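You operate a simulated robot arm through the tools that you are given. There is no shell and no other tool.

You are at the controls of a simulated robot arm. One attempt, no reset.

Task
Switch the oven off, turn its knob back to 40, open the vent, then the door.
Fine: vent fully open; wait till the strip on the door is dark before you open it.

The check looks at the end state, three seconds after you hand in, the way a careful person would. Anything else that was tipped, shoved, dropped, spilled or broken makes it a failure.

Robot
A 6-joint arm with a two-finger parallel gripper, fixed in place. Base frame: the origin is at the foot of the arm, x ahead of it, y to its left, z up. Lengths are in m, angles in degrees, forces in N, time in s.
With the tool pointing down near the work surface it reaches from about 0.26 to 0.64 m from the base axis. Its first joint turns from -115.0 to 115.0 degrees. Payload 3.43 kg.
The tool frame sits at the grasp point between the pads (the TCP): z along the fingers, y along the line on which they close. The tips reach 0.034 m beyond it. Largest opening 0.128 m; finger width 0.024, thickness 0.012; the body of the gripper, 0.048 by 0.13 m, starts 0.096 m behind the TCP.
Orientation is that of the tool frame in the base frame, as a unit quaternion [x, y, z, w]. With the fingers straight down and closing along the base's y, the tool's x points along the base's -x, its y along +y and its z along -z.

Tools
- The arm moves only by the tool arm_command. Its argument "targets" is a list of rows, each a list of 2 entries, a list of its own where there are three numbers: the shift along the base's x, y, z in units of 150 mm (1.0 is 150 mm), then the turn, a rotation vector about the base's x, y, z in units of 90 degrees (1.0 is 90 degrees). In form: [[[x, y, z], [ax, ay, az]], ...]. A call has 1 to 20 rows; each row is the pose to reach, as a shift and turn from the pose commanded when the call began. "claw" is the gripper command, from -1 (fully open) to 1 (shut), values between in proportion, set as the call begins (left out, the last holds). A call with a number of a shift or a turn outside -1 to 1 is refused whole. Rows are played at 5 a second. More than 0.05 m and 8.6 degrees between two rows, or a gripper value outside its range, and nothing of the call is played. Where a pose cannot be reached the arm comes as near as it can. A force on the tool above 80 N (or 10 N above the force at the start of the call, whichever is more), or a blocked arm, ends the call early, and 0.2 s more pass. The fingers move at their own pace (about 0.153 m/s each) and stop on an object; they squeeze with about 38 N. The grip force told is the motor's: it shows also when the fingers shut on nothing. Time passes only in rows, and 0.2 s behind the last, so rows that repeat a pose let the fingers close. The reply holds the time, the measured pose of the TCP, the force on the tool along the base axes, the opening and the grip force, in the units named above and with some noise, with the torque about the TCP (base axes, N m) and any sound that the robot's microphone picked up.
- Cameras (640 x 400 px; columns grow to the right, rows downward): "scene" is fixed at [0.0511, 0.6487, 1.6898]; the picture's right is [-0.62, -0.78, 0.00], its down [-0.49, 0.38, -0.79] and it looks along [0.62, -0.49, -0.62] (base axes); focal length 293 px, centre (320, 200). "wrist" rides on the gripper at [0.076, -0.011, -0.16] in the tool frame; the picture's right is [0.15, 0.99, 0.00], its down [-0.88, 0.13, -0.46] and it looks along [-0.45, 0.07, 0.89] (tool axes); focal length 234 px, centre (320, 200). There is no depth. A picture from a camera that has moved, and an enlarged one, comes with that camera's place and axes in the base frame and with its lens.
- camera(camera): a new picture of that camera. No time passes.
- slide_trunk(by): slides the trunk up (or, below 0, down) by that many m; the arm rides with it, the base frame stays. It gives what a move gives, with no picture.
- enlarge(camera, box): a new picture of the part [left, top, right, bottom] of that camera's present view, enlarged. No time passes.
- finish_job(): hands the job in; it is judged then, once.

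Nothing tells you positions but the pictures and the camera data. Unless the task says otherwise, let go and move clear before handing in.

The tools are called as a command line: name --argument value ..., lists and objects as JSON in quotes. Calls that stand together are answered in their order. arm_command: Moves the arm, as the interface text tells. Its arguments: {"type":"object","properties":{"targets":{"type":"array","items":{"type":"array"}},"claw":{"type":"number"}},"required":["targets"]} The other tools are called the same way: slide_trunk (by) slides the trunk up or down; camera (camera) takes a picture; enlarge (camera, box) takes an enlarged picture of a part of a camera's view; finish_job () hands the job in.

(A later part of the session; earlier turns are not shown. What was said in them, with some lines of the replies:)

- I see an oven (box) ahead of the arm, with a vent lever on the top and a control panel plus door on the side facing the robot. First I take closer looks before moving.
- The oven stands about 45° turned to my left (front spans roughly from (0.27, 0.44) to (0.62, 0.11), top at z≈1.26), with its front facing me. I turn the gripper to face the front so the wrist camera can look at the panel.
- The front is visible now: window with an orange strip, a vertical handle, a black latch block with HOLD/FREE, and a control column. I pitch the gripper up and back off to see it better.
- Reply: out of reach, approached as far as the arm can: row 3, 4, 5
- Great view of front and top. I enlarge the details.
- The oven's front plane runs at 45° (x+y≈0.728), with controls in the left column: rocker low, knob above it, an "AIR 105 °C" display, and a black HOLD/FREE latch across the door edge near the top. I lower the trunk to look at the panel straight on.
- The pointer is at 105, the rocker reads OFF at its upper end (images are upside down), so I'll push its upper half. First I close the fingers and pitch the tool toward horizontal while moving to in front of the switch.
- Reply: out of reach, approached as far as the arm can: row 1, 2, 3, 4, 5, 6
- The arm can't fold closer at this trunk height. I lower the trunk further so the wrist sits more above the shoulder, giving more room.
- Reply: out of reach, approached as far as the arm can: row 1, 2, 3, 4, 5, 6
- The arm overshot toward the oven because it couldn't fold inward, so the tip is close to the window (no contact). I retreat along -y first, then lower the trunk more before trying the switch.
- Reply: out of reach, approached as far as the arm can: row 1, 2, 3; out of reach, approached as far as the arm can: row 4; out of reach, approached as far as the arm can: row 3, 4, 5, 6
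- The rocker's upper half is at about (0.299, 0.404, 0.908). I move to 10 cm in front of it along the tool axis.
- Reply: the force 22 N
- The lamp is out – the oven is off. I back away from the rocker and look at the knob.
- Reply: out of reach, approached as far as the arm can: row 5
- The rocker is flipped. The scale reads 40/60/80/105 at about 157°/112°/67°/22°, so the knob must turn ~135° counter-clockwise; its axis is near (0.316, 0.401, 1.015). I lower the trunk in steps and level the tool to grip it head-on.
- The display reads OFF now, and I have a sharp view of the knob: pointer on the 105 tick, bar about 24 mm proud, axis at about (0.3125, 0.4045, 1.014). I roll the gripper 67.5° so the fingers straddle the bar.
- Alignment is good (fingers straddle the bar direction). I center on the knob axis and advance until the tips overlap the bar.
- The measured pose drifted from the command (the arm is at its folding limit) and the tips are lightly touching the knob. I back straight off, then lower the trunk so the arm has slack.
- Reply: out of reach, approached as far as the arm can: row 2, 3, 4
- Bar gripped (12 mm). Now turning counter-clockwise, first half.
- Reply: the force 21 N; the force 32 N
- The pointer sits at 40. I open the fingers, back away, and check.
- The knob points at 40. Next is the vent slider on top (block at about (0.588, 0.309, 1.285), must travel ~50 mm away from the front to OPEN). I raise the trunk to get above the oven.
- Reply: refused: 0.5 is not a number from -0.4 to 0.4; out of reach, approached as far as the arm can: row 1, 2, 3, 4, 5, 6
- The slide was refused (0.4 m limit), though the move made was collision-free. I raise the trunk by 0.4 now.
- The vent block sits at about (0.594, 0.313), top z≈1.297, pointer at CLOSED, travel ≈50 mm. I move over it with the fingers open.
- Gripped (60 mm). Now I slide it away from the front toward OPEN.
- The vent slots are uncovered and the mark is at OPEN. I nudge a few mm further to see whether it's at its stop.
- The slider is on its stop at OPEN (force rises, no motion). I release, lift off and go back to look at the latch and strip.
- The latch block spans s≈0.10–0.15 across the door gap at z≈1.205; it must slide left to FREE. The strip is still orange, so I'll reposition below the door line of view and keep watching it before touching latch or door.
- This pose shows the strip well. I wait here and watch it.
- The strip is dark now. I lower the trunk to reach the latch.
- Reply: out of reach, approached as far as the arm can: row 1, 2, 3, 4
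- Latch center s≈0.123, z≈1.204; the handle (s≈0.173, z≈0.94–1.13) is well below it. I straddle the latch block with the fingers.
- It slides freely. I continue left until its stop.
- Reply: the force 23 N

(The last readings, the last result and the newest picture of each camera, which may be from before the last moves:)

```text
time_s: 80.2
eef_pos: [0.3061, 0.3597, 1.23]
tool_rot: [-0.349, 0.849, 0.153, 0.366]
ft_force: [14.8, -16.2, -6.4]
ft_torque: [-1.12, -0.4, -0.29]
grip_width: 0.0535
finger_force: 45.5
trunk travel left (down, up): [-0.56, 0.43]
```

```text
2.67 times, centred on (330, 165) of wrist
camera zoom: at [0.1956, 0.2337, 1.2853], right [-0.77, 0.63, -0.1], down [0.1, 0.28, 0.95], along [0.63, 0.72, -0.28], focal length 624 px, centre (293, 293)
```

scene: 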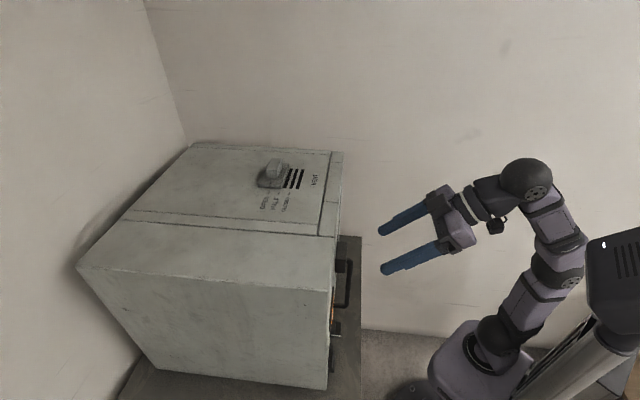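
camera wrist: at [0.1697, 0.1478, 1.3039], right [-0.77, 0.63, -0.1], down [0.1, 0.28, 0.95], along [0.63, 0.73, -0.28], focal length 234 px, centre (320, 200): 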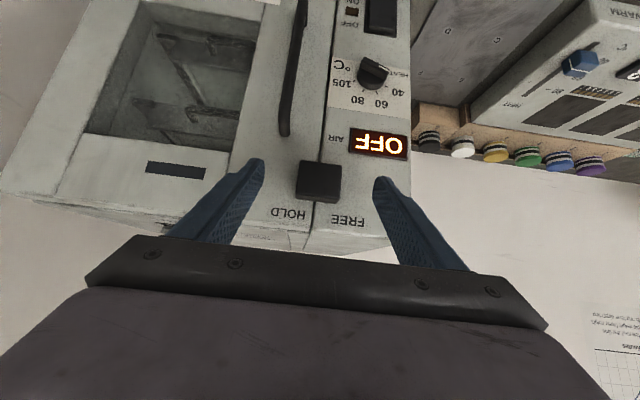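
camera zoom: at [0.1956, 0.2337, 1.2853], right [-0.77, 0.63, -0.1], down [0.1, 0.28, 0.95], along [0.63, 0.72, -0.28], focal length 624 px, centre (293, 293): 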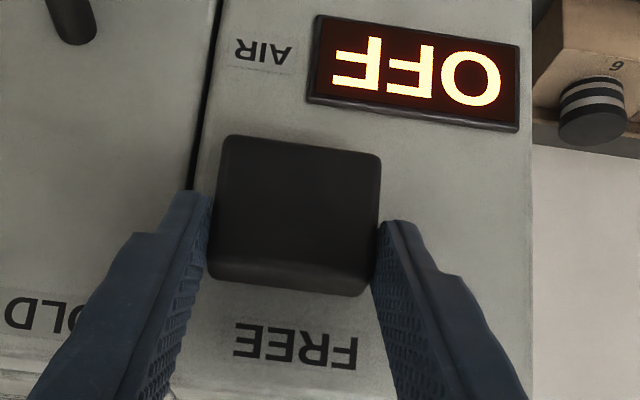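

Latch is at its FREE stop, clear of the gap. I release and back off.

arm_command --targets '[[[0.025, -0.02, 0], [0, 0, 0]], [[0.025, -0.02, 0], [0, 0, 0]], [[0.025, -0.02, 0], [0, 0, 0]], [[-0.1, -0.15, 0.05], [0, 0, 0]], [[-0.25, -0.3, 0.1], [0, 0, 0]], [[-0.35, -0.42, 0.1], [0, 0, 0]]]' --claw -0.2

camera --camera "wrist"

enlarge --camera "wrist" --box '[220, 60, 440, 240]'

```text
time_s: 81.6
eef_pos: [0.2484, 0.3007, 1.2472]
tool_rot: [-0.353, 0.847, 0.155, 0.367]
ft_force: [-0.2, -1.2, 0.4]
ft_torque: [0.0, 0.0, 0.0]
grip_width: 0.0767
finger_force: 0.1
trunk travel left (down, up): [-0.56, 0.43]
```

```text
taken
camera wrist: at [0.1384, 0.1738, 1.3002], right [-0.77, 0.62, -0.1], down [0.1, 0.28, 0.95], along [0.62, 0.73, -0.28], focal length 234 px, centre (320, 200)
```

wrist: 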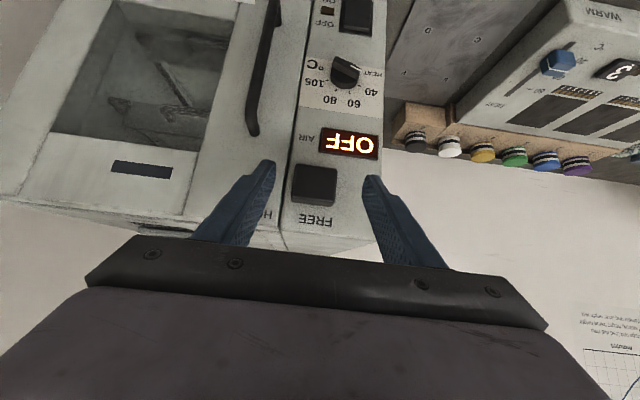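

```text
2.22 times, centred on (330, 150) of wrist
camera zoom: at [0.1384, 0.1738, 1.3002], right [-0.77, 0.62, -0.1], down [0.1, 0.28, 0.95], along [0.62, 0.73, -0.28], focal length 520 px, centre (298, 311)
```

zoom: 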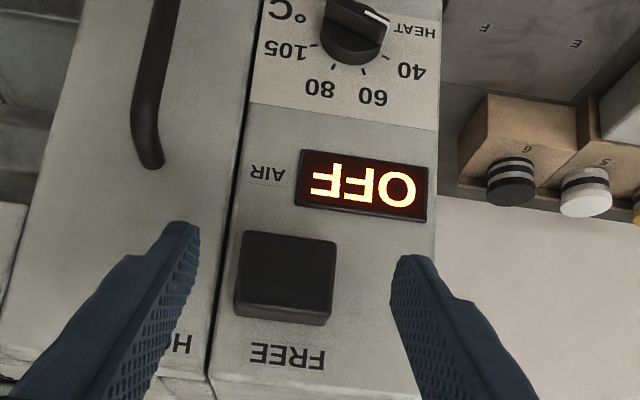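

The latch reads FREE. Next the handle: a vertical bar at s≈0.174, standing ~41 mm off the door, z≈0.95–1.12. I lower the trunk a little and go to a pre-grasp pose in front of it.

slide_trunk --by -0.115

arm_command --targets '[[[0.1, -0.08, -0.1], [0, 0, 0]], [[0.2, -0.16, -0.2], [0, 0, 0]], [[0.35, -0.24, -0.35], [0, 0, 0]], [[0.496, -0.32, -0.48], [0, 0, 0]], [[0.496, -0.32, -0.48], [0, 0, 0]]]' --claw 0.2

camera --camera "wrist"

camera --camera "scene"

```text
time_s: 83.0
eef_pos: [0.2482, 0.3009, 1.1301]
tool_rot: [-0.353, 0.847, 0.156, 0.366]
ft_force: [-0.7, 0.0, 0.2]
ft_torque: [0.02, 0.03, -0.01]
grip_width: 0.0769
finger_force: 0.0
trunk travel left (down, up): [-0.445, 0.545]
```

```text
time_s: 84.2
eef_pos: [0.3275, 0.2587, 1.0654]
tool_rot: [-0.353, 0.847, 0.155, 0.365]
ft_force: [0.4, -1.1, -0.8]
ft_torque: [-0.01, 0.0, 0.01]
grip_width: 0.051
finger_force: 0.1
out of reach, approached as far as the arm can: row 3, 4, 5
trunk travel left (down, up): [-0.445, 0.545]
```

```text
taken
camera wrist: at [0.2186, 0.1314, 1.1196], right [-0.77, 0.62, -0.1], down [0.1, 0.28, 0.95], along [0.62, 0.73, -0.28], focal length 234 px, centre (320, 200)
```

wrist: 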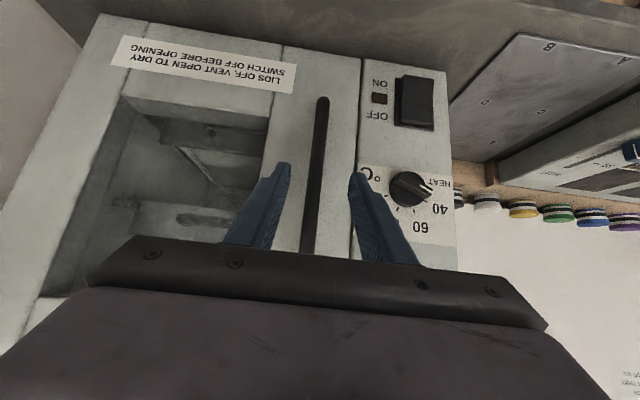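

```text
taken
```

scene: 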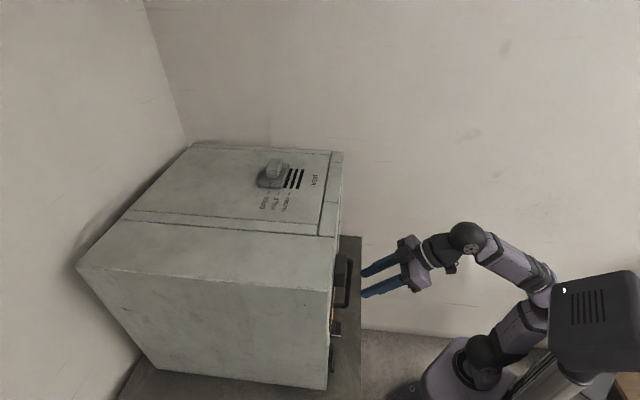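

arm_command --targets '[[[0.08, 0.07, -0.03], [0, 0, 0]], [[0.16, 0.145, -0.07], [0, 0, 0]], [[0.22, 0.2, -0.1], [0, 0, 0]], [[0.254, 0.231, -0.1], [0, 0, 0]], [[0.254, 0.231, -0.1], [0, 0, 0]]]'

enlarge --camera "wrist" --box '[220, 90, 440, 240]'

```text
time_s: 85.4
eef_pos: [0.367, 0.2939, 1.0509]
tool_rot: [-0.353, 0.847, 0.157, 0.366]
ft_force: [1.1, 0.1, 0.0]
ft_torque: [0.02, 0.01, 0.0]
grip_width: 0.0513
finger_force: 0.1
trunk travel left (down, up): [-0.445, 0.545]
```

```text
2.67 times, centred on (330, 165) of wrist
camera zoom: at [0.2573, 0.1663, 1.1045], right [-0.77, 0.62, -0.1], down [0.1, 0.28, 0.96], along [0.62, 0.73, -0.28], focal length 624 px, centre (293, 293)
```

zoom: 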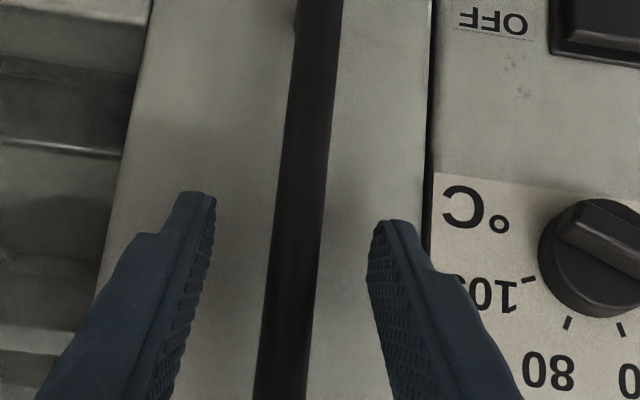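

arm_command --targets '[[[0, 0, 0], [0, 0, 0]], [[0, 0, 0], [0, 0, 0]], [[0, 0, 0], [0, 0, 0]]]' --claw 1

enlarge --camera "wrist" --box '[220, 90, 440, 240]'

```text
time_s: 86.2
eef_pos: [0.3676, 0.2932, 1.0512]
tool_rot: [-0.354, 0.847, 0.156, 0.365]
ft_force: [0.5, 0.2, 0.5]
ft_torque: [-0.54, -0.59, 0.02]
grip_width: 0.0146
finger_force: 44.9
trunk travel left (down, up): [-0.445, 0.545]
```

```text
2.67 times, centred on (330, 165) of wrist
camera zoom: at [0.2571, 0.1663, 1.1046], right [-0.77, 0.62, -0.1], down [0.1, 0.28, 0.95], along [0.62, 0.73, -0.28], focal length 624 px, centre (293, 293)
```

zoom: 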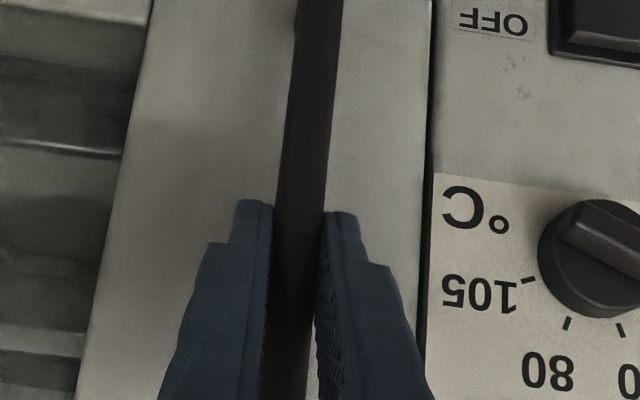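

Handle gripped, but pulling in this pose would run into the arm's folding limit mid-swing. I'll release and re-grip with the tool nearly vertical, which also lets the wrist follow the door's rotation.

arm_command --targets '[[[0, 0, 0], [0, 0, 0]], [[0, 0, 0], [0, 0, 0]], [[-0.07, -0.07, 0.1], [0, 0, 0]], [[-0.14, -0.14, 0.2], [0, 0, 0]], [[-0.22, -0.22, 0.35], [0, 0, 0]]]' --claw 0.2

```text
time_s: 87.4
eef_pos: [0.3336, 0.2601, 1.1029]
tool_rot: [-0.353, 0.847, 0.156, 0.366]
ft_force: [0.5, 0.2, 0.7]
ft_torque: [0.02, 0.01, 0.02]
grip_width: 0.051
finger_force: 0.1
trunk travel left (down, up): [-0.445, 0.545]
```

slide_trunk --by 0.14

arm_command --targets '[[[-0.02, -0.02, -0.15], [-0.053, 0.053, 0]], [[-0.04, -0.04, -0.3], [-0.106, 0.106, 0]], [[-0.06, -0.06, -0.45], [-0.159, 0.159, 0]], [[-0.06, -0.06, -0.65], [-0.2121, 0.2121, 0]], [[-0.06, -0.06, -0.85], [-0.2121, 0.2121, 0]], [[-0.06, -0.06, -1.0], [-0.2121, 0.2121, 0]]]'

camera --camera "wrist"

camera --camera "scene"

```text
time_s: 89.1
eef_pos: [0.3339, 0.2594, 1.2426]
tool_rot: [-0.353, 0.847, 0.156, 0.366]
ft_force: [-0.3, 0.6, -0.8]
ft_torque: [0.03, 0.0, -0.03]
grip_width: 0.0513
finger_force: 0.0
trunk travel left (down, up): [-0.585, 0.405]
```

```text
time_s: 90.5
eef_pos: [0.3248, 0.2502, 1.0933]
tool_rot: [-0.377, 0.91, 0.071, 0.158]
ft_force: [-0.8, 0.5, -0.3]
ft_torque: [0.05, -0.02, -0.02]
grip_width: 0.0512
finger_force: 0.1
trunk travel left (down, up): [-0.585, 0.405]
```

```text
taken
camera wrist: at [0.2441, 0.1536, 1.2173], right [-0.8, 0.6, -0.04], down [0.39, 0.56, 0.73], along [0.46, 0.57, -0.68], focal length 234 px, centre (320, 200)
```

wrist: 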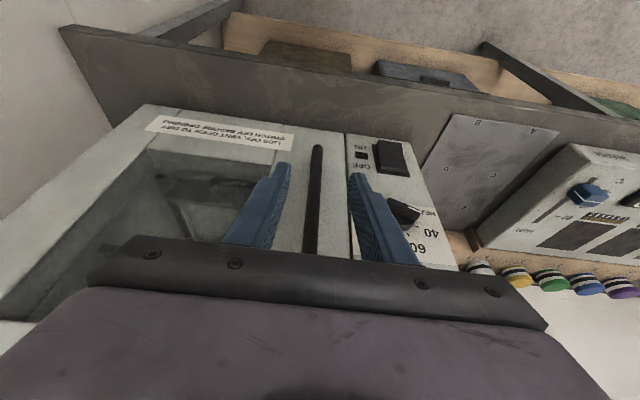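

```text
taken
```

scene: 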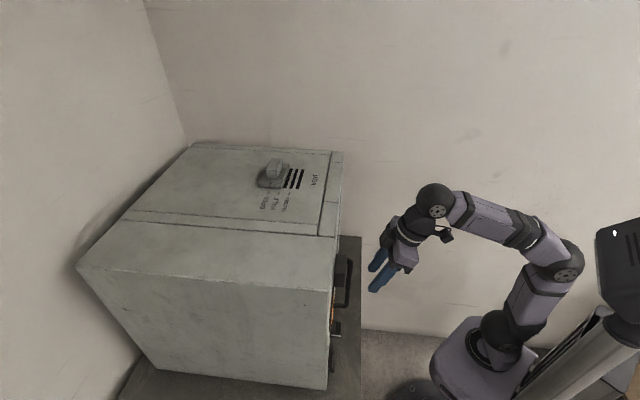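

arm_command --targets '[[[0, 0, -0.11], [0, 0, 0]], [[0.05, 0.05, -0.22], [0, 0, 0]], [[0.12, 0.12, -0.22], [0, 0, 0]], [[0.2, 0.2, -0.22], [0, 0, 0]], [[0.26, 0.26, -0.22], [0, 0, 0]], [[0.285, 0.285, -0.22], [0, 0, 0]], [[0.285, 0.285, -0.22], [0, 0, 0]]]'

enlarge --camera "wrist" --box '[220, 90, 440, 240]'

```text
time_s: 92.1
eef_pos: [0.367, 0.2922, 1.0589]
tool_rot: [-0.378, 0.91, 0.07, 0.158]
ft_force: [0.5, 0.0, -0.6]
ft_torque: [0.03, -0.01, 0.02]
grip_width: 0.0512
finger_force: 0.0
trunk travel left (down, up): [-0.585, 0.405]
```

```text
2.67 times, centred on (330, 165) of wrist
camera zoom: at [0.2872, 0.1968, 1.1842], right [-0.8, 0.6, -0.04], down [0.39, 0.56, 0.73], along [0.46, 0.57, -0.68], focal length 624 px, centre (293, 293)
```

zoom: 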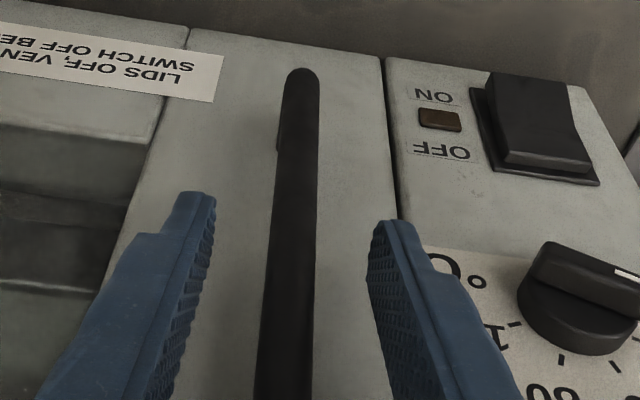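

Fingers straddle the bar. Closing.

arm_command --targets '[[[0, 0, 0], [0, 0, 0]], [[0, 0, 0], [0, 0, 0]], [[0, 0, 0], [0, 0, 0]]]' --claw 1

```text
time_s: 92.9
eef_pos: [0.3676, 0.2948, 1.0596]
tool_rot: [-0.379, 0.909, 0.069, 0.158]
ft_force: [0.7, -0.1, -0.1]
ft_torque: [-1.43, -1.31, 0.09]
grip_width: 0.0149
finger_force: 45.1
trunk travel left (down, up): [-0.585, 0.405]
```

arm_command --targets '[[[-0.03, -0.045, 0], [0, 0, 0.0167]], [[-0.0594, -0.0899, 0], [0, 0, 0.0333]], [[-0.087, -0.136, 0], [0, 0, 0.05]], [[-0.1139, -0.1829, 0], [0, 0, 0.0667]], [[-0.1139, -0.1829, 0], [0, 0, 0.0667]]]'

camera --camera "wrist"

camera --camera "scene"

```text
time_s: 94.1
eef_pos: [0.3505, 0.2643, 1.0601]
tool_rot: [-0.424, 0.889, 0.077, 0.155]
ft_force: [4.6, -3.3, 0.4]
ft_torque: [-0.98, -1.7, -0.01]
grip_width: 0.0145
finger_force: 45.2
trunk travel left (down, up): [-0.585, 0.405]
```

```text
taken
camera wrist: at [0.2816, 0.1609, 1.1841], right [-0.86, 0.51, -0.04], down [0.32, 0.6, 0.73], along [0.4, 0.61, -0.68], focal length 234 px, centre (320, 200)
```

wrist: 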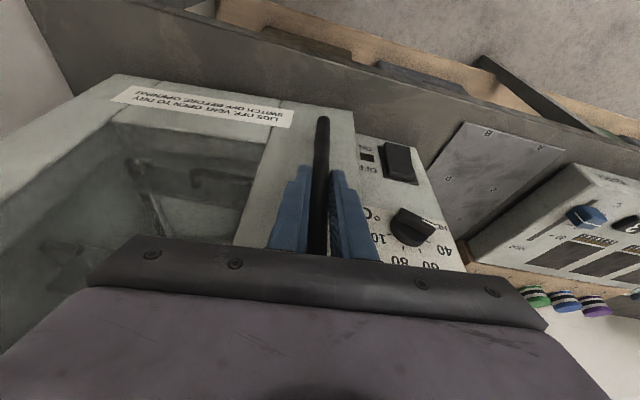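

```text
taken
```

scene: 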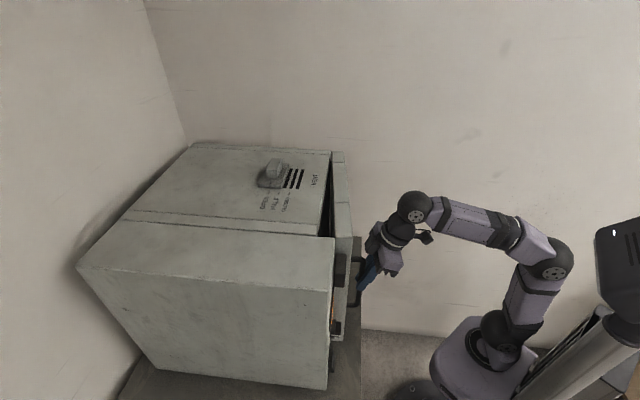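

The door swings open with little force. I continue along the arc, turning the wrist with the door.

arm_command --targets '[[[-0.042, -0.1, 0], [0, 0, 0.0333]], [[-0.0812, -0.2043, 0], [0, 0, 0.0667]], [[-0.1155, -0.307, 0], [0, 0, 0.1]], [[-0.1474, -0.4111, 0], [0, 0, 0.1333]], [[-0.1474, -0.4111, 0], [0, 0, 0.1333]]]'

```text
time_s: 95.3
eef_pos: [0.3277, 0.205, 1.059]
tool_rot: [-0.516, 0.839, 0.094, 0.145]
ft_force: [-2.4, 0.8, -7.5]
ft_torque: [0.46, -2.4, 0.23]
grip_width: 0.0151
finger_force: 45.0
trunk travel left (down, up): [-0.585, 0.405]
```

arm_command --targets '[[[-0.024, -0.106, 0], [0, 0, 0.0333]], [[-0.0442, -0.2125, 0], [0, 0, 0.0667]], [[-0.0565, -0.3205, 0], [0, 0, 0.1]], [[-0.066, -0.4285, 0], [0, 0, 0.1333]], [[-0.0665, -0.537, 0], [0, 0, 0.1667]], [[-0.065, -0.6456, 0], [0, 0, 0.2]], [[-0.065, -0.6456, 0], [0, 0, 0.2]]]'

camera --camera "scene"

camera --camera "wrist"

```text
time_s: 96.9
eef_pos: [0.3165, 0.1075, 1.06]
tool_rot: [-0.641, 0.748, 0.115, 0.127]
ft_force: [-15.5, -1.4, -12.2]
ft_torque: [0.04, -1.86, 0.26]
grip_width: 0.015
finger_force: 44.6
trunk travel left (down, up): [-0.585, 0.405]
```

```text
taken
```

scene: 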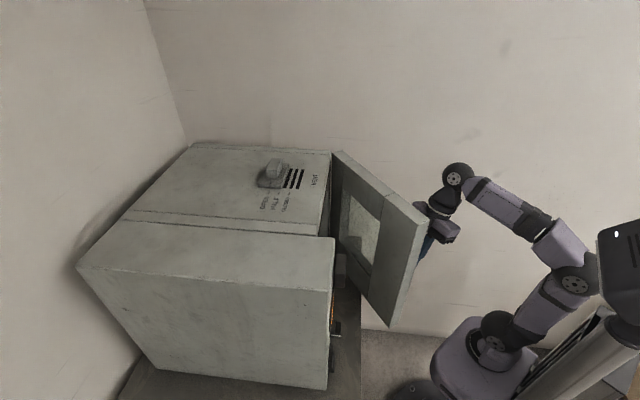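

```text
taken
camera wrist: at [0.3093, -0.0176, 1.1844], right [-1.0, 0.01, -0.04], down [-0.02, 0.68, 0.73], along [0.04, 0.73, -0.68], focal length 234 px, centre (320, 200)
```

wrist: 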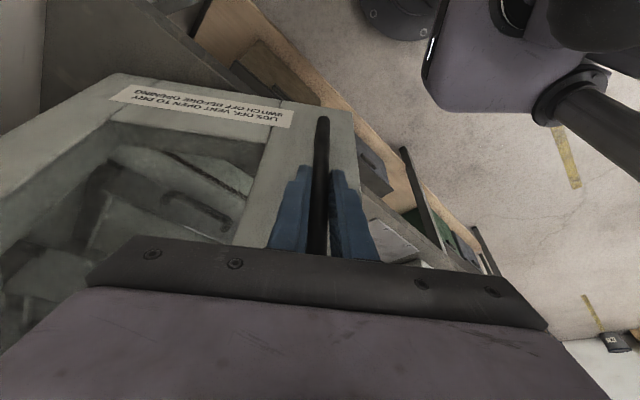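

Door is at ~36°. Beyond ~55° the arm would crowd the door's free edge, so I'll let go of the handle here and push it the rest of the way from the inside. Releasing and backing off first.

arm_command --targets '[[[0, 0, 0], [0, 0, 0]], [[0, 0, 0], [0, 0, 0]], [[-0.02, -0.12, 0.05], [0, 0, 0]], [[-0.04, -0.25, 0.12], [0, 0, 0]], [[-0.06, -0.4, 0.25], [0, 0, 0]]]' --claw 0.1

camera --camera "scene"

camera --camera "wrist"

```text
time_s: 98.1
eef_pos: [0.3092, 0.0465, 1.0965]
tool_rot: [-0.64, 0.749, 0.114, 0.129]
ft_force: [-0.2, 1.3, -0.5]
ft_torque: [0.04, 0.01, 0.03]
grip_width: 0.0577
finger_force: 0.0
trunk travel left (down, up): [-0.585, 0.405]
```

```text
taken
```

scene: 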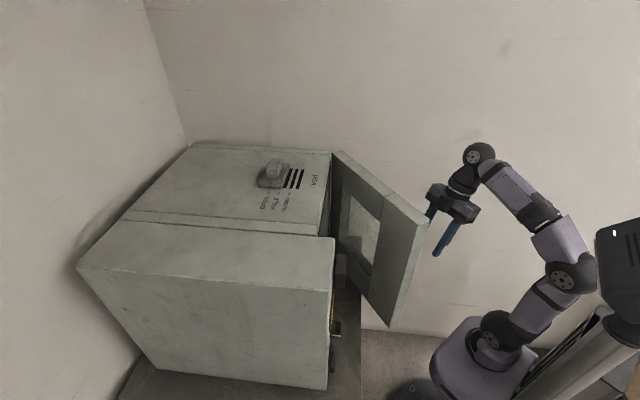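

```text
taken
camera wrist: at [0.3023, -0.0775, 1.2211], right [-1.0, 0.02, -0.04], down [-0.02, 0.68, 0.73], along [0.04, 0.73, -0.68], focal length 234 px, centre (320, 200)
```

wrist: 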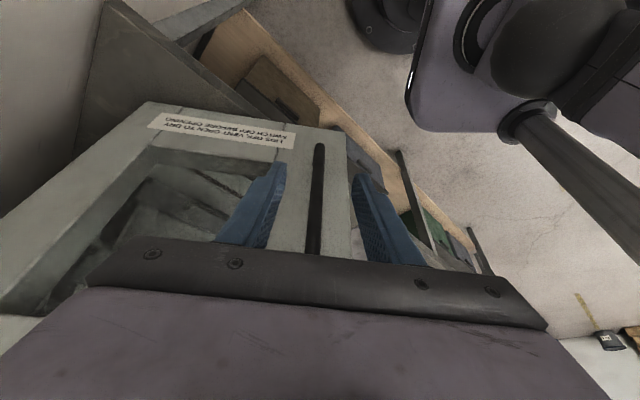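

The door stays put. I raise the trunk so the tool clears the door's top edge, then go over to its inner side.

slide_trunk --by 0.28

camera --camera "wrist"

```text
time_s: 100.9
eef_pos: [0.3085, 0.0468, 1.3768]
tool_rot: [-0.64, 0.748, 0.116, 0.129]
ft_force: [0.6, 0.7, -0.3]
ft_torque: [0.01, -0.02, -0.02]
grip_width: 0.0577
finger_force: 0.0
trunk travel left (down, up): [-0.865, 0.125]
```

```text
taken
camera wrist: at [0.3024, -0.0772, 1.5008], right [-1.0, 0.02, -0.04], down [-0.02, 0.68, 0.73], along [0.04, 0.73, -0.68], focal length 234 px, centre (320, 200)
```

wrist: 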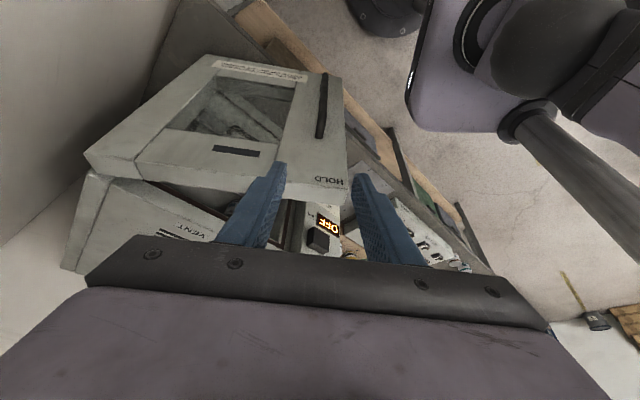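

arm_command --targets '[[[0.02, 0.14, 0.0], [-0.055, 0.0087, 0]], [[0.045, 0.28, 0.0], [-0.11, 0.0173, 0]], [[0.07, 0.42, 0.0], [-0.1645, 0.026, 0]], [[0.09, 0.56, 0.0], [-0.2193, 0.0347, 0]], [[0.11, 0.71, 0.0], [-0.274, 0.0433, 0]], [[0.133, 0.867, 0.0], [-0.329, 0.052, 0]]]' --claw 1

camera --camera "wrist"

camera --camera "scene"

```text
time_s: 102.3
eef_pos: [0.3275, 0.1756, 1.3532]
tool_rot: [-0.647, 0.757, -0.055, -0.069]
ft_force: [-0.5, -0.2, 0.0]
ft_torque: [-0.03, -0.01, -0.01]
grip_width: 0.0
finger_force: 33.1
out of reach, approached as far as the arm can: row 6
trunk travel left (down, up): [-0.865, 0.125]
```

```text
taken
camera wrist: at [0.3321, 0.1279, 1.5246], right [-1.0, 0.01, 0.03], down [0.02, 0.96, 0.3], along [-0.02, 0.3, -0.95], focal length 234 px, centre (320, 200)
```

wrist: 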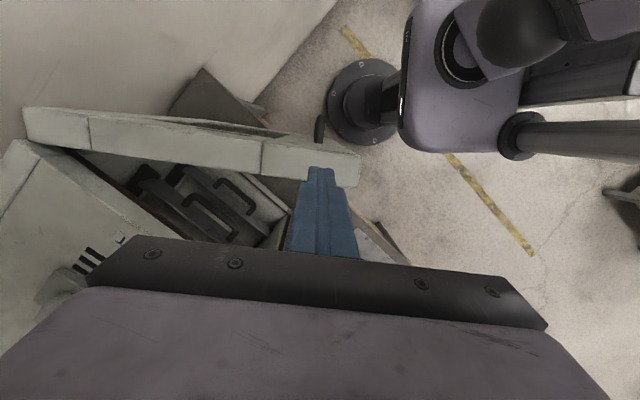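

```text
taken
```

scene: 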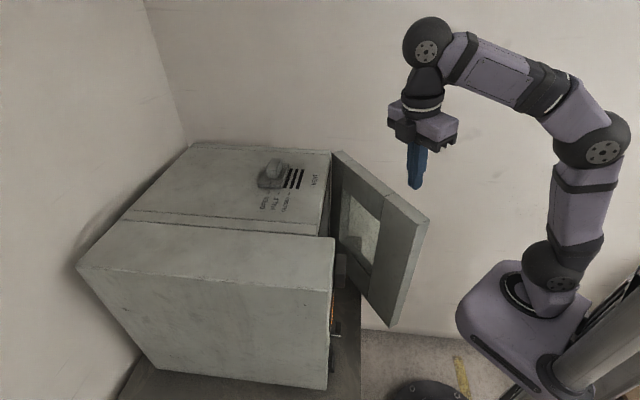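

arm_command --targets '[[[0.05, 0.17, 0.0], [0, 0, 0]], [[0.1, 0.34, 0.0], [0, 0, 0]], [[0.15, 0.5, 0.0], [0, 0, 0]], [[0.15, 0.5, 0.0], [0, 0, 0]]]'

camera --camera "wrist"

camera --camera "scene"

```text
time_s: 103.3
eef_pos: [0.3411, 0.2408, 1.3319]
tool_rot: [-0.647, 0.757, -0.053, -0.068]
ft_force: [0.4, 0.4, 0.5]
ft_torque: [0.02, -0.03, -0.01]
grip_width: 0.0
finger_force: 32.6
out of reach, approached as far as the arm can: row 1, 2, 3, 4
trunk travel left (down, up): [-0.865, 0.125]
```

```text
taken
camera wrist: at [0.347, 0.1923, 1.5021], right [-1.0, 0.01, 0.03], down [0.02, 0.95, 0.3], along [-0.03, 0.3, -0.95], focal length 234 px, centre (320, 200)
```

wrist: 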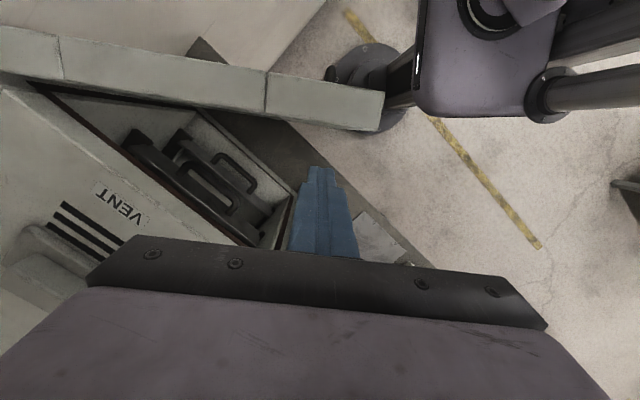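

```text
taken
```

scene: 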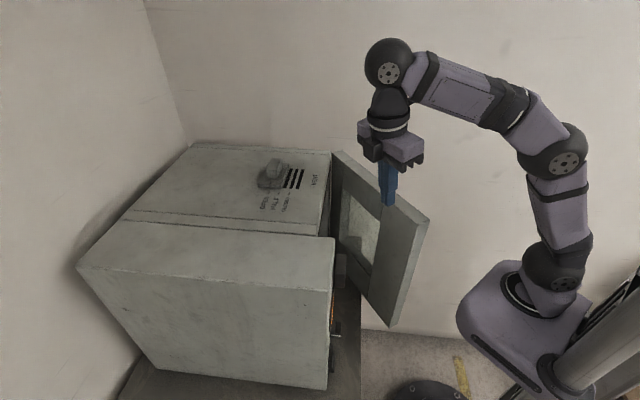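

The tool is above the gap on the door's inner side. I lower the closed fingers just inside the door.

arm_command --targets '[[[0.02, 0.0, -0.2], [0, 0, 0]], [[0.02, 0.0, -0.4], [0, 0, 0]], [[0.02, 0.0, -0.6], [0, 0, 0]], [[0.02, 0.0, -0.75], [0, 0, 0]], [[0.02, 0.0, -0.75], [0, 0, 0]]]'

camera --camera "wrist"

camera --camera "scene"

```text
time_s: 104.5
eef_pos: [0.3452, 0.2404, 1.2194]
tool_rot: [-0.647, 0.758, -0.054, -0.068]
ft_force: [-0.2, 0.0, 0.5]
ft_torque: [0.02, -0.02, -0.01]
grip_width: 0.0
finger_force: 33.8
trunk travel left (down, up): [-0.865, 0.125]
```

```text
taken
camera wrist: at [0.3504, 0.1928, 1.39], right [-1.0, 0.01, 0.03], down [0.02, 0.95, 0.3], along [-0.03, 0.3, -0.95], focal length 234 px, centre (320, 200)
```

wrist: 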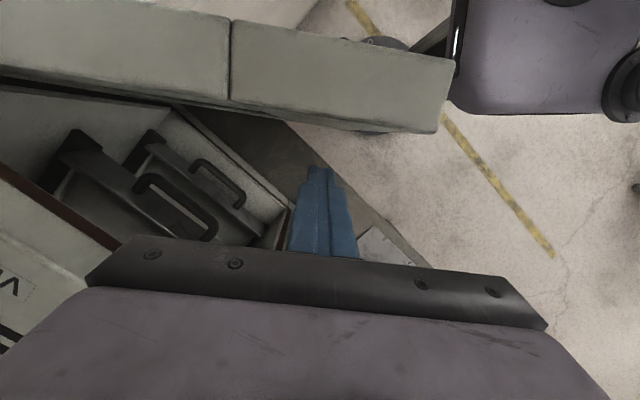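

```text
taken
```

scene: 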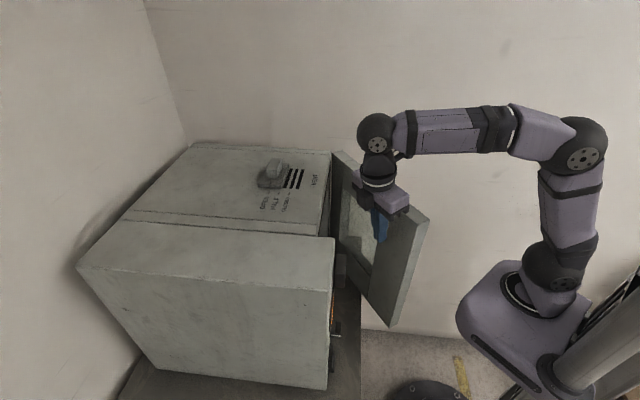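

The finger is just inside the door's free end. I sweep it along the door's arc to push it open.

arm_command --targets '[[[0.02, -0.113, 0], [0, 0, 0]], [[0.02, -0.227, 0], [0, 0, 0]], [[0.0, -0.38, 0], [0, 0, 0]], [[-0.033, -0.527, 0], [0, 0, 0]], [[-0.04, -0.697, 0], [0, 0, 0]], [[-0.036, -0.867, 0], [0, 0, 0]]]'

camera --camera "scene"

camera --camera "wrist"

```text
time_s: 105.9
eef_pos: [0.3392, 0.1084, 1.2193]
tool_rot: [-0.647, 0.757, -0.055, -0.07]
ft_force: [-0.7, 0.3, -0.3]
ft_torque: [0.0, 0.0, 0.0]
grip_width: 0.0002
finger_force: 32.7
trunk travel left (down, up): [-0.865, 0.125]
```

```text
taken
```

scene: 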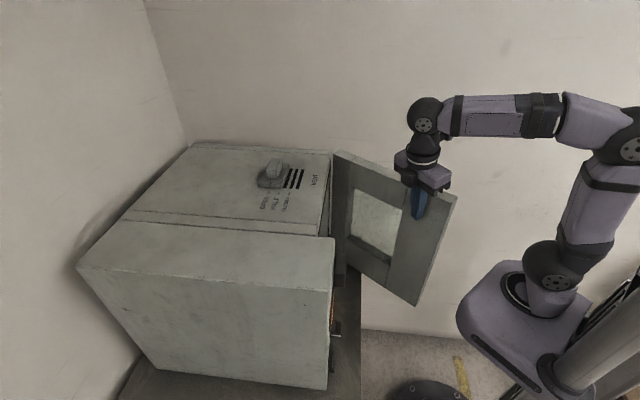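

```text
taken
camera wrist: at [0.3448, 0.0619, 1.3906], right [-1.0, 0.01, 0.03], down [0.02, 0.96, 0.3], along [-0.03, 0.3, -0.95], focal length 234 px, centre (320, 200)
```

wrist: 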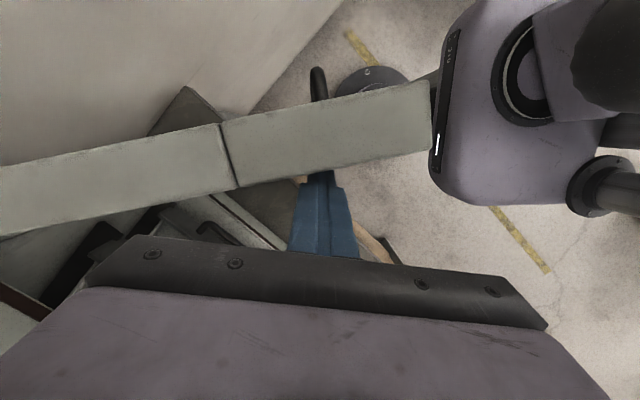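

arm_command --targets '[[[0.02, -0.167, 0], [0, 0, 0]], [[0.053, -0.333, 0], [0, 0, 0]], [[0.103, -0.497, 0], [0, 0, 0]], [[0.167, -0.653, 0], [0, 0, 0]], [[0.247, -0.803, 0], [0, 0, 0]], [[0.333, -0.947, 0], [0, 0, 0]]]'

camera --camera "scene"

camera --camera "wrist"

```text
time_s: 107.3
eef_pos: [0.3916, -0.0345, 1.2182]
tool_rot: [-0.646, 0.758, -0.054, -0.07]
ft_force: [0.2, -0.8, 0.2]
ft_torque: [0.05, 0.0, -0.03]
grip_width: 0.0002
finger_force: 33.6
trunk travel left (down, up): [-0.865, 0.125]
```

```text
taken
```

scene: 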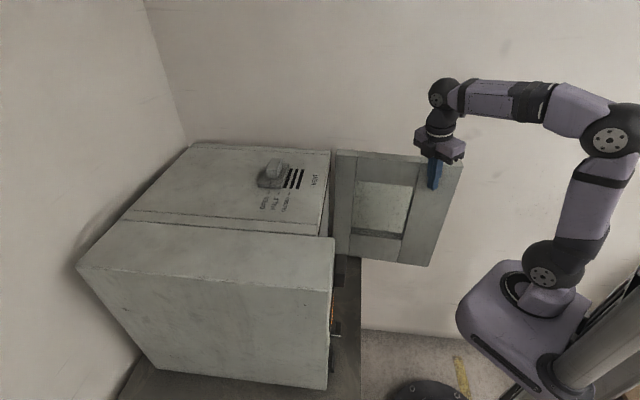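

```text
taken
camera wrist: at [0.3967, -0.081, 1.3898], right [-1.0, 0.01, 0.03], down [0.02, 0.95, 0.3], along [-0.03, 0.3, -0.95], focal length 234 px, centre (320, 200)
```

wrist: 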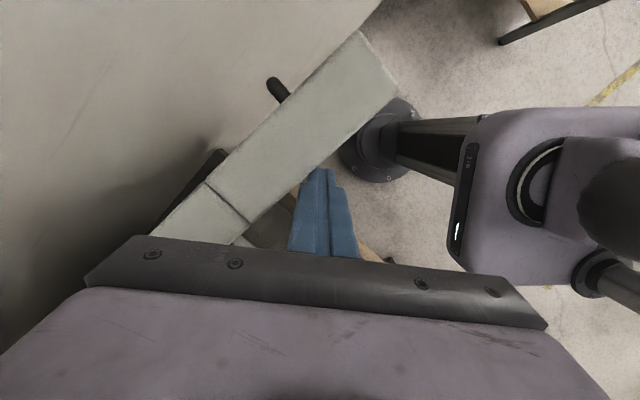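

The door is at about 86°; a wall is not far beyond the handle, so I nudge gently to about 90° and stop.

arm_command --targets '[[[0.03, -0.045, 0], [0, 0, 0]], [[0.06, -0.085, 0], [0, 0, 0]], [[0.085, -0.115, 0], [0, 0, 0]], [[0.1, -0.13, 0], [0, 0, 0]], [[0.1, -0.13, 0], [0, 0, 0]]]'

camera --camera "wrist"

camera --camera "scene"

```text
time_s: 108.5
eef_pos: [0.4052, -0.0511, 1.2198]
tool_rot: [-0.647, 0.757, -0.055, -0.069]
ft_force: [0.0, -0.4, -0.4]
ft_torque: [0.02, -0.04, -0.01]
grip_width: 0.0003
finger_force: 33.2
trunk travel left (down, up): [-0.865, 0.125]
```

```text
taken
camera wrist: at [0.4102, -0.099, 1.3904], right [-1.0, 0.01, 0.03], down [0.02, 0.96, 0.3], along [-0.03, 0.3, -0.95], focal length 234 px, centre (320, 200)
```

wrist: 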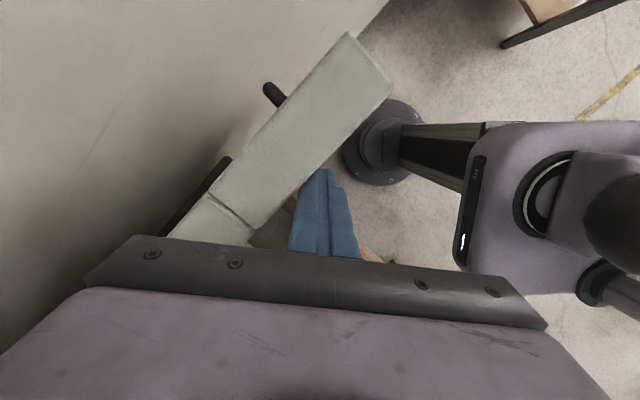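

```text
taken
```

scene: 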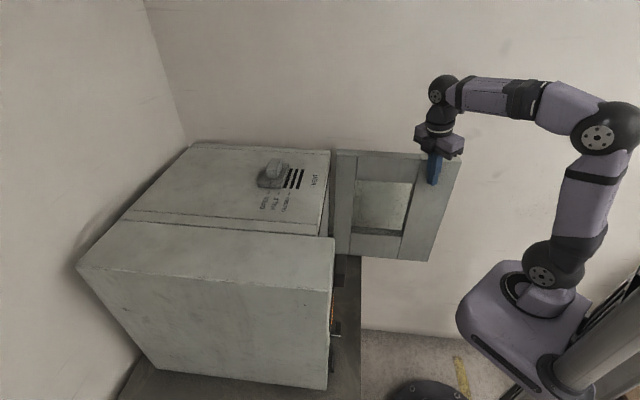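

The door stands open at about 90°. I move the fingers off the door, lift clear, and check everything.

arm_command --targets '[[[-0.06, 0.08, 0], [0, 0, 0]], [[-0.13, 0.18, 0.0], [0, 0, 0]], [[-0.2, 0.28, 0.1], [0, 0, 0]], [[-0.2, 0.28, 0.3], [0, 0, 0]], [[-0.2, 0.28, 0.5], [0, 0, 0]]]'

camera --camera "wrist"

camera --camera "scene"

```text
time_s: 109.7
eef_pos: [0.3744, -0.0089, 1.2946]
tool_rot: [-0.646, 0.758, -0.055, -0.069]
ft_force: [-0.6, -0.6, -0.2]
ft_torque: [0.03, 0.01, 0.02]
grip_width: 0.0
finger_force: 33.0
trunk travel left (down, up): [-0.865, 0.125]
```

```text
taken
camera wrist: at [0.3796, -0.0567, 1.4652], right [-1.0, 0.01, 0.03], down [0.02, 0.96, 0.3], along [-0.03, 0.3, -0.95], focal length 234 px, centre (320, 200)
```

wrist: 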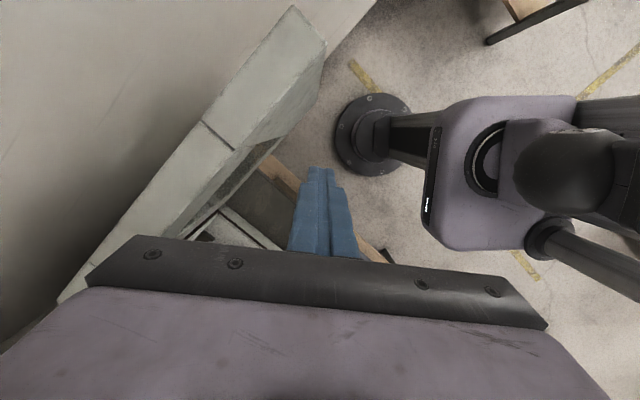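

```text
taken
```

scene: 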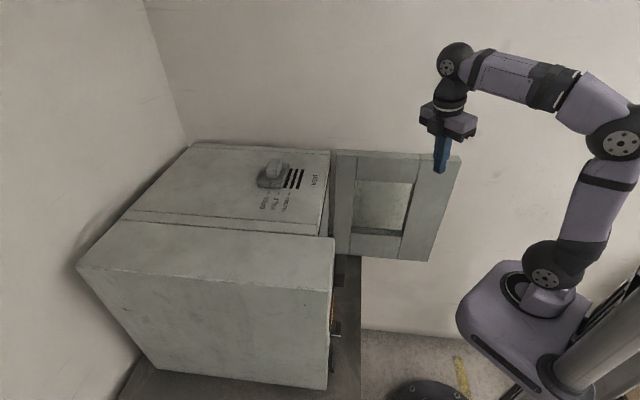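

arm_command --targets '[[[-0.05, 0.0, 0.15], [0.05, -0.008, 0]], [[-0.1, 0.0, 0.3], [0.1, -0.016, 0]], [[-0.15, 0.0, 0.45], [0.15, -0.024, 0]], [[-0.2, 0.0, 0.6], [0.2, -0.032, 0]], [[-0.25, 0.0, 0.7], [0.28, -0.045, 0]], [[-0.25, 0.0, 0.7], [0.36, -0.057, 0]], [[-0.25, 0.0, 0.7], [0.44, -0.07, 0]], [[-0.25, 0.0, 0.7], [0.52, -0.082, 0]]]'

camera --camera "wrist"

camera --camera "scene"

```text
time_s: 111.5
eef_pos: [0.3407, -0.0059, 1.3929]
tool_rot: [-0.616, 0.719, 0.211, 0.243]
ft_force: [-0.2, 0.0, -0.1]
ft_torque: [-0.03, 0.01, 0.02]
grip_width: 0.0
finger_force: 32.8
out of reach, approached as far as the arm can: row 7, 8
trunk travel left (down, up): [-0.865, 0.125]
```

```text
taken
camera wrist: at [0.3277, -0.1625, 1.4744], right [-1.0, 0.04, -0.08], down [-0.06, 0.44, 0.9], along [0.07, 0.9, -0.43], focal length 234 px, centre (320, 200)
```

wrist: 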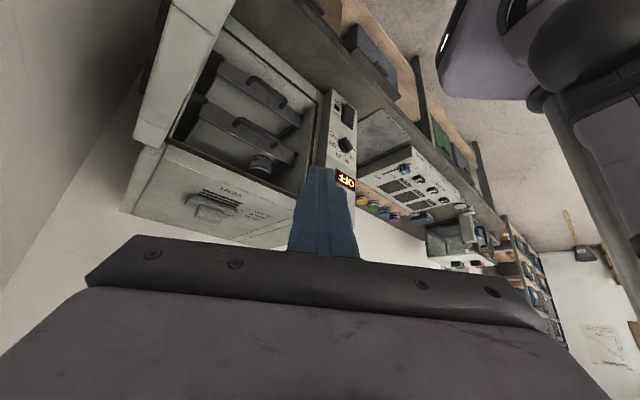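

```text
taken
```

scene: 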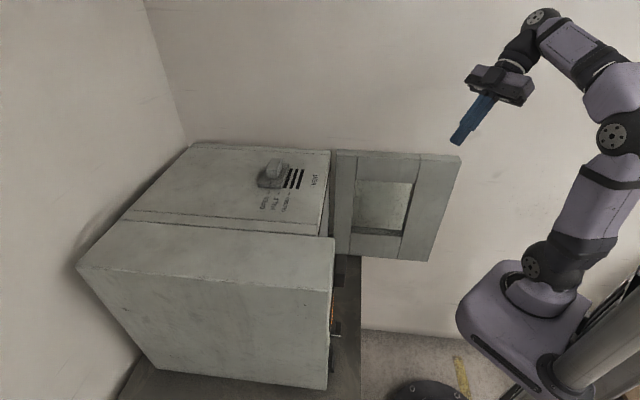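

enlarge --camera "wrist" --box '[300, 80, 380, 200]'

enlarge --camera "wrist" --box '[120, 0, 340, 240]'

enlarge --camera "scene" --box '[230, 140, 470, 280]'

```text
3.33 times, centred on (340, 140) of wrist
camera zoom: at [0.3277, -0.1625, 1.4744], right [-1.0, 0.04, -0.08], down [-0.06, 0.44, 0.9], along [0.07, 0.9, -0.43], focal length 781 px, centre (253, 400)
```

zoom: 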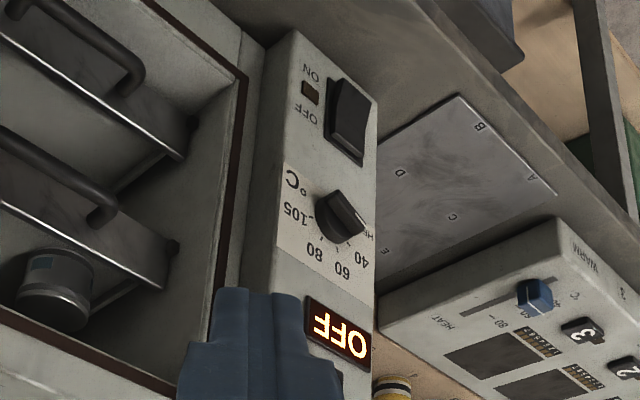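

```text
1.67 times, centred on (230, 120) of wrist
camera zoom: at [0.3277, -0.1625, 1.4744], right [-1.0, 0.04, -0.08], down [-0.06, 0.44, 0.9], along [0.07, 0.9, -0.43], focal length 390 px, centre (470, 333)
```

zoom: 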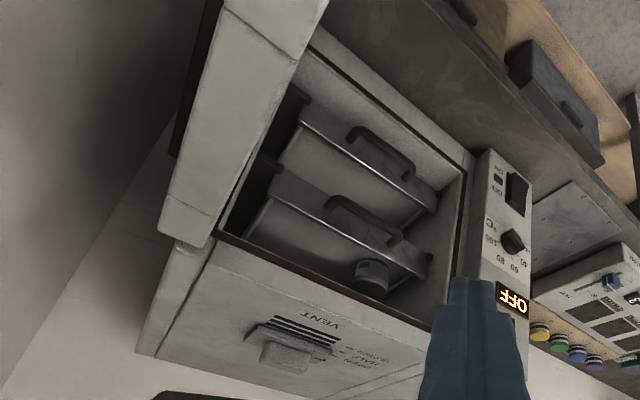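

```text
2.67 times, centred on (350, 210) of scene
camera zoom: at [0.0511, 0.6487, 1.6898], right [-0.62, -0.78, 0.0], down [-0.49, 0.38, -0.79], along [0.62, -0.49, -0.62], focal length 781 px, centre (240, 173)
```

zoom: 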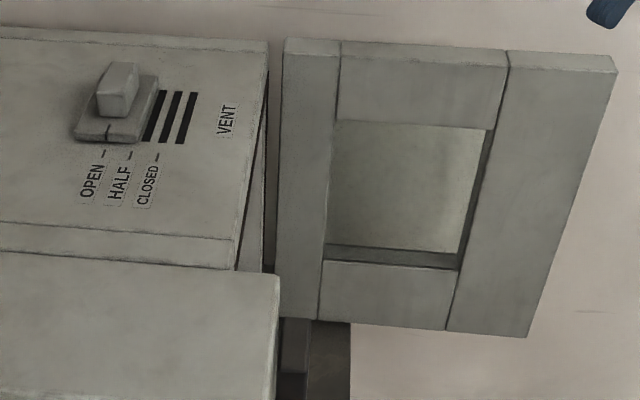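

Switch off (lamp dark, display OFF), knob at 40, vent slider on OPEN with slots uncovered, and the door standing open at ~90°. I raise the arm a bit more for clearance and do one last check.

slide_trunk --by 0.1

camera --camera "scene"

camera --camera "wrist"

```text
time_s: 112.9
eef_pos: [0.3397, -0.0063, 1.4933]
tool_rot: [-0.615, 0.72, 0.21, 0.242]
ft_force: [0.4, 0.1, -0.6]
ft_torque: [0.03, 0.0, 0.02]
grip_width: 0.0
finger_force: 33.0
trunk travel left (down, up): [-0.965, 0.025]
```

```text
taken
```

scene: 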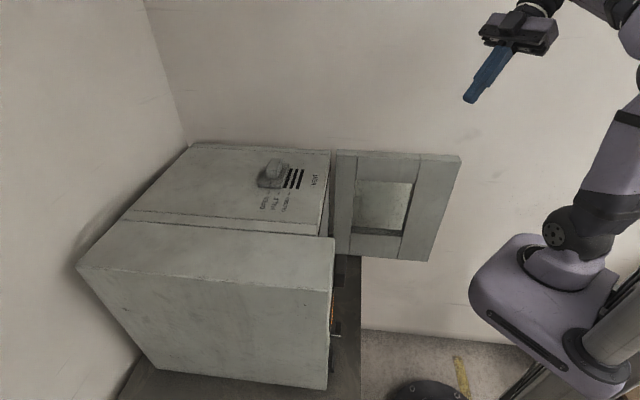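

```text
taken
camera wrist: at [0.3274, -0.1619, 1.5746], right [-1.0, 0.04, -0.08], down [-0.06, 0.44, 0.9], along [0.07, 0.9, -0.43], focal length 234 px, centre (320, 200)
```

wrist: 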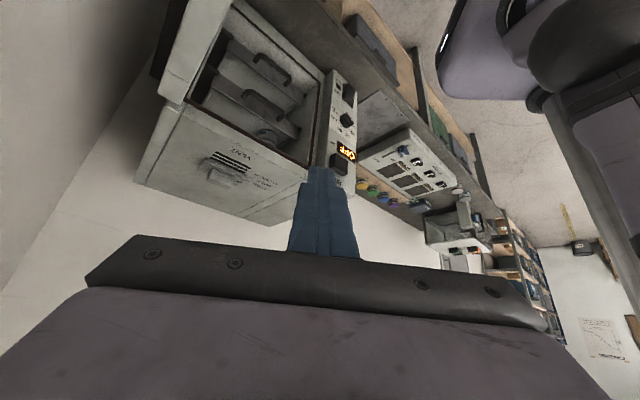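

Nothing has moved since the last check, and the arm is well clear of the oven and the door. The oven is off, the knob is at 40, the vent is fully open and the door is open, so I hand in.

finish_job

```text
The job is handed in.
```

The job is handed in, and the last pictures showed everything in the state you asked for:

- **Oven:** switched off. Its lamp is dark and the display reads OFF.
- **Knob:** turned back from 105 to 40, with the pointer in line with the 40 tick.
- **Vent:** fully open. The slider is against its stop at OPEN and the slots are uncovered.
- **Door:** open to about 90°. I moved the latch to FREE and opened the door only after the strip had gone dark. I stopped at 90° because a wall stands close behind the handle.

I saw nothing else disturbed, and the trays inside looked untouched. At one point the arm drifted from its commanded position and the fingertips pressed lightly on the knob. I backed off before gripping it.
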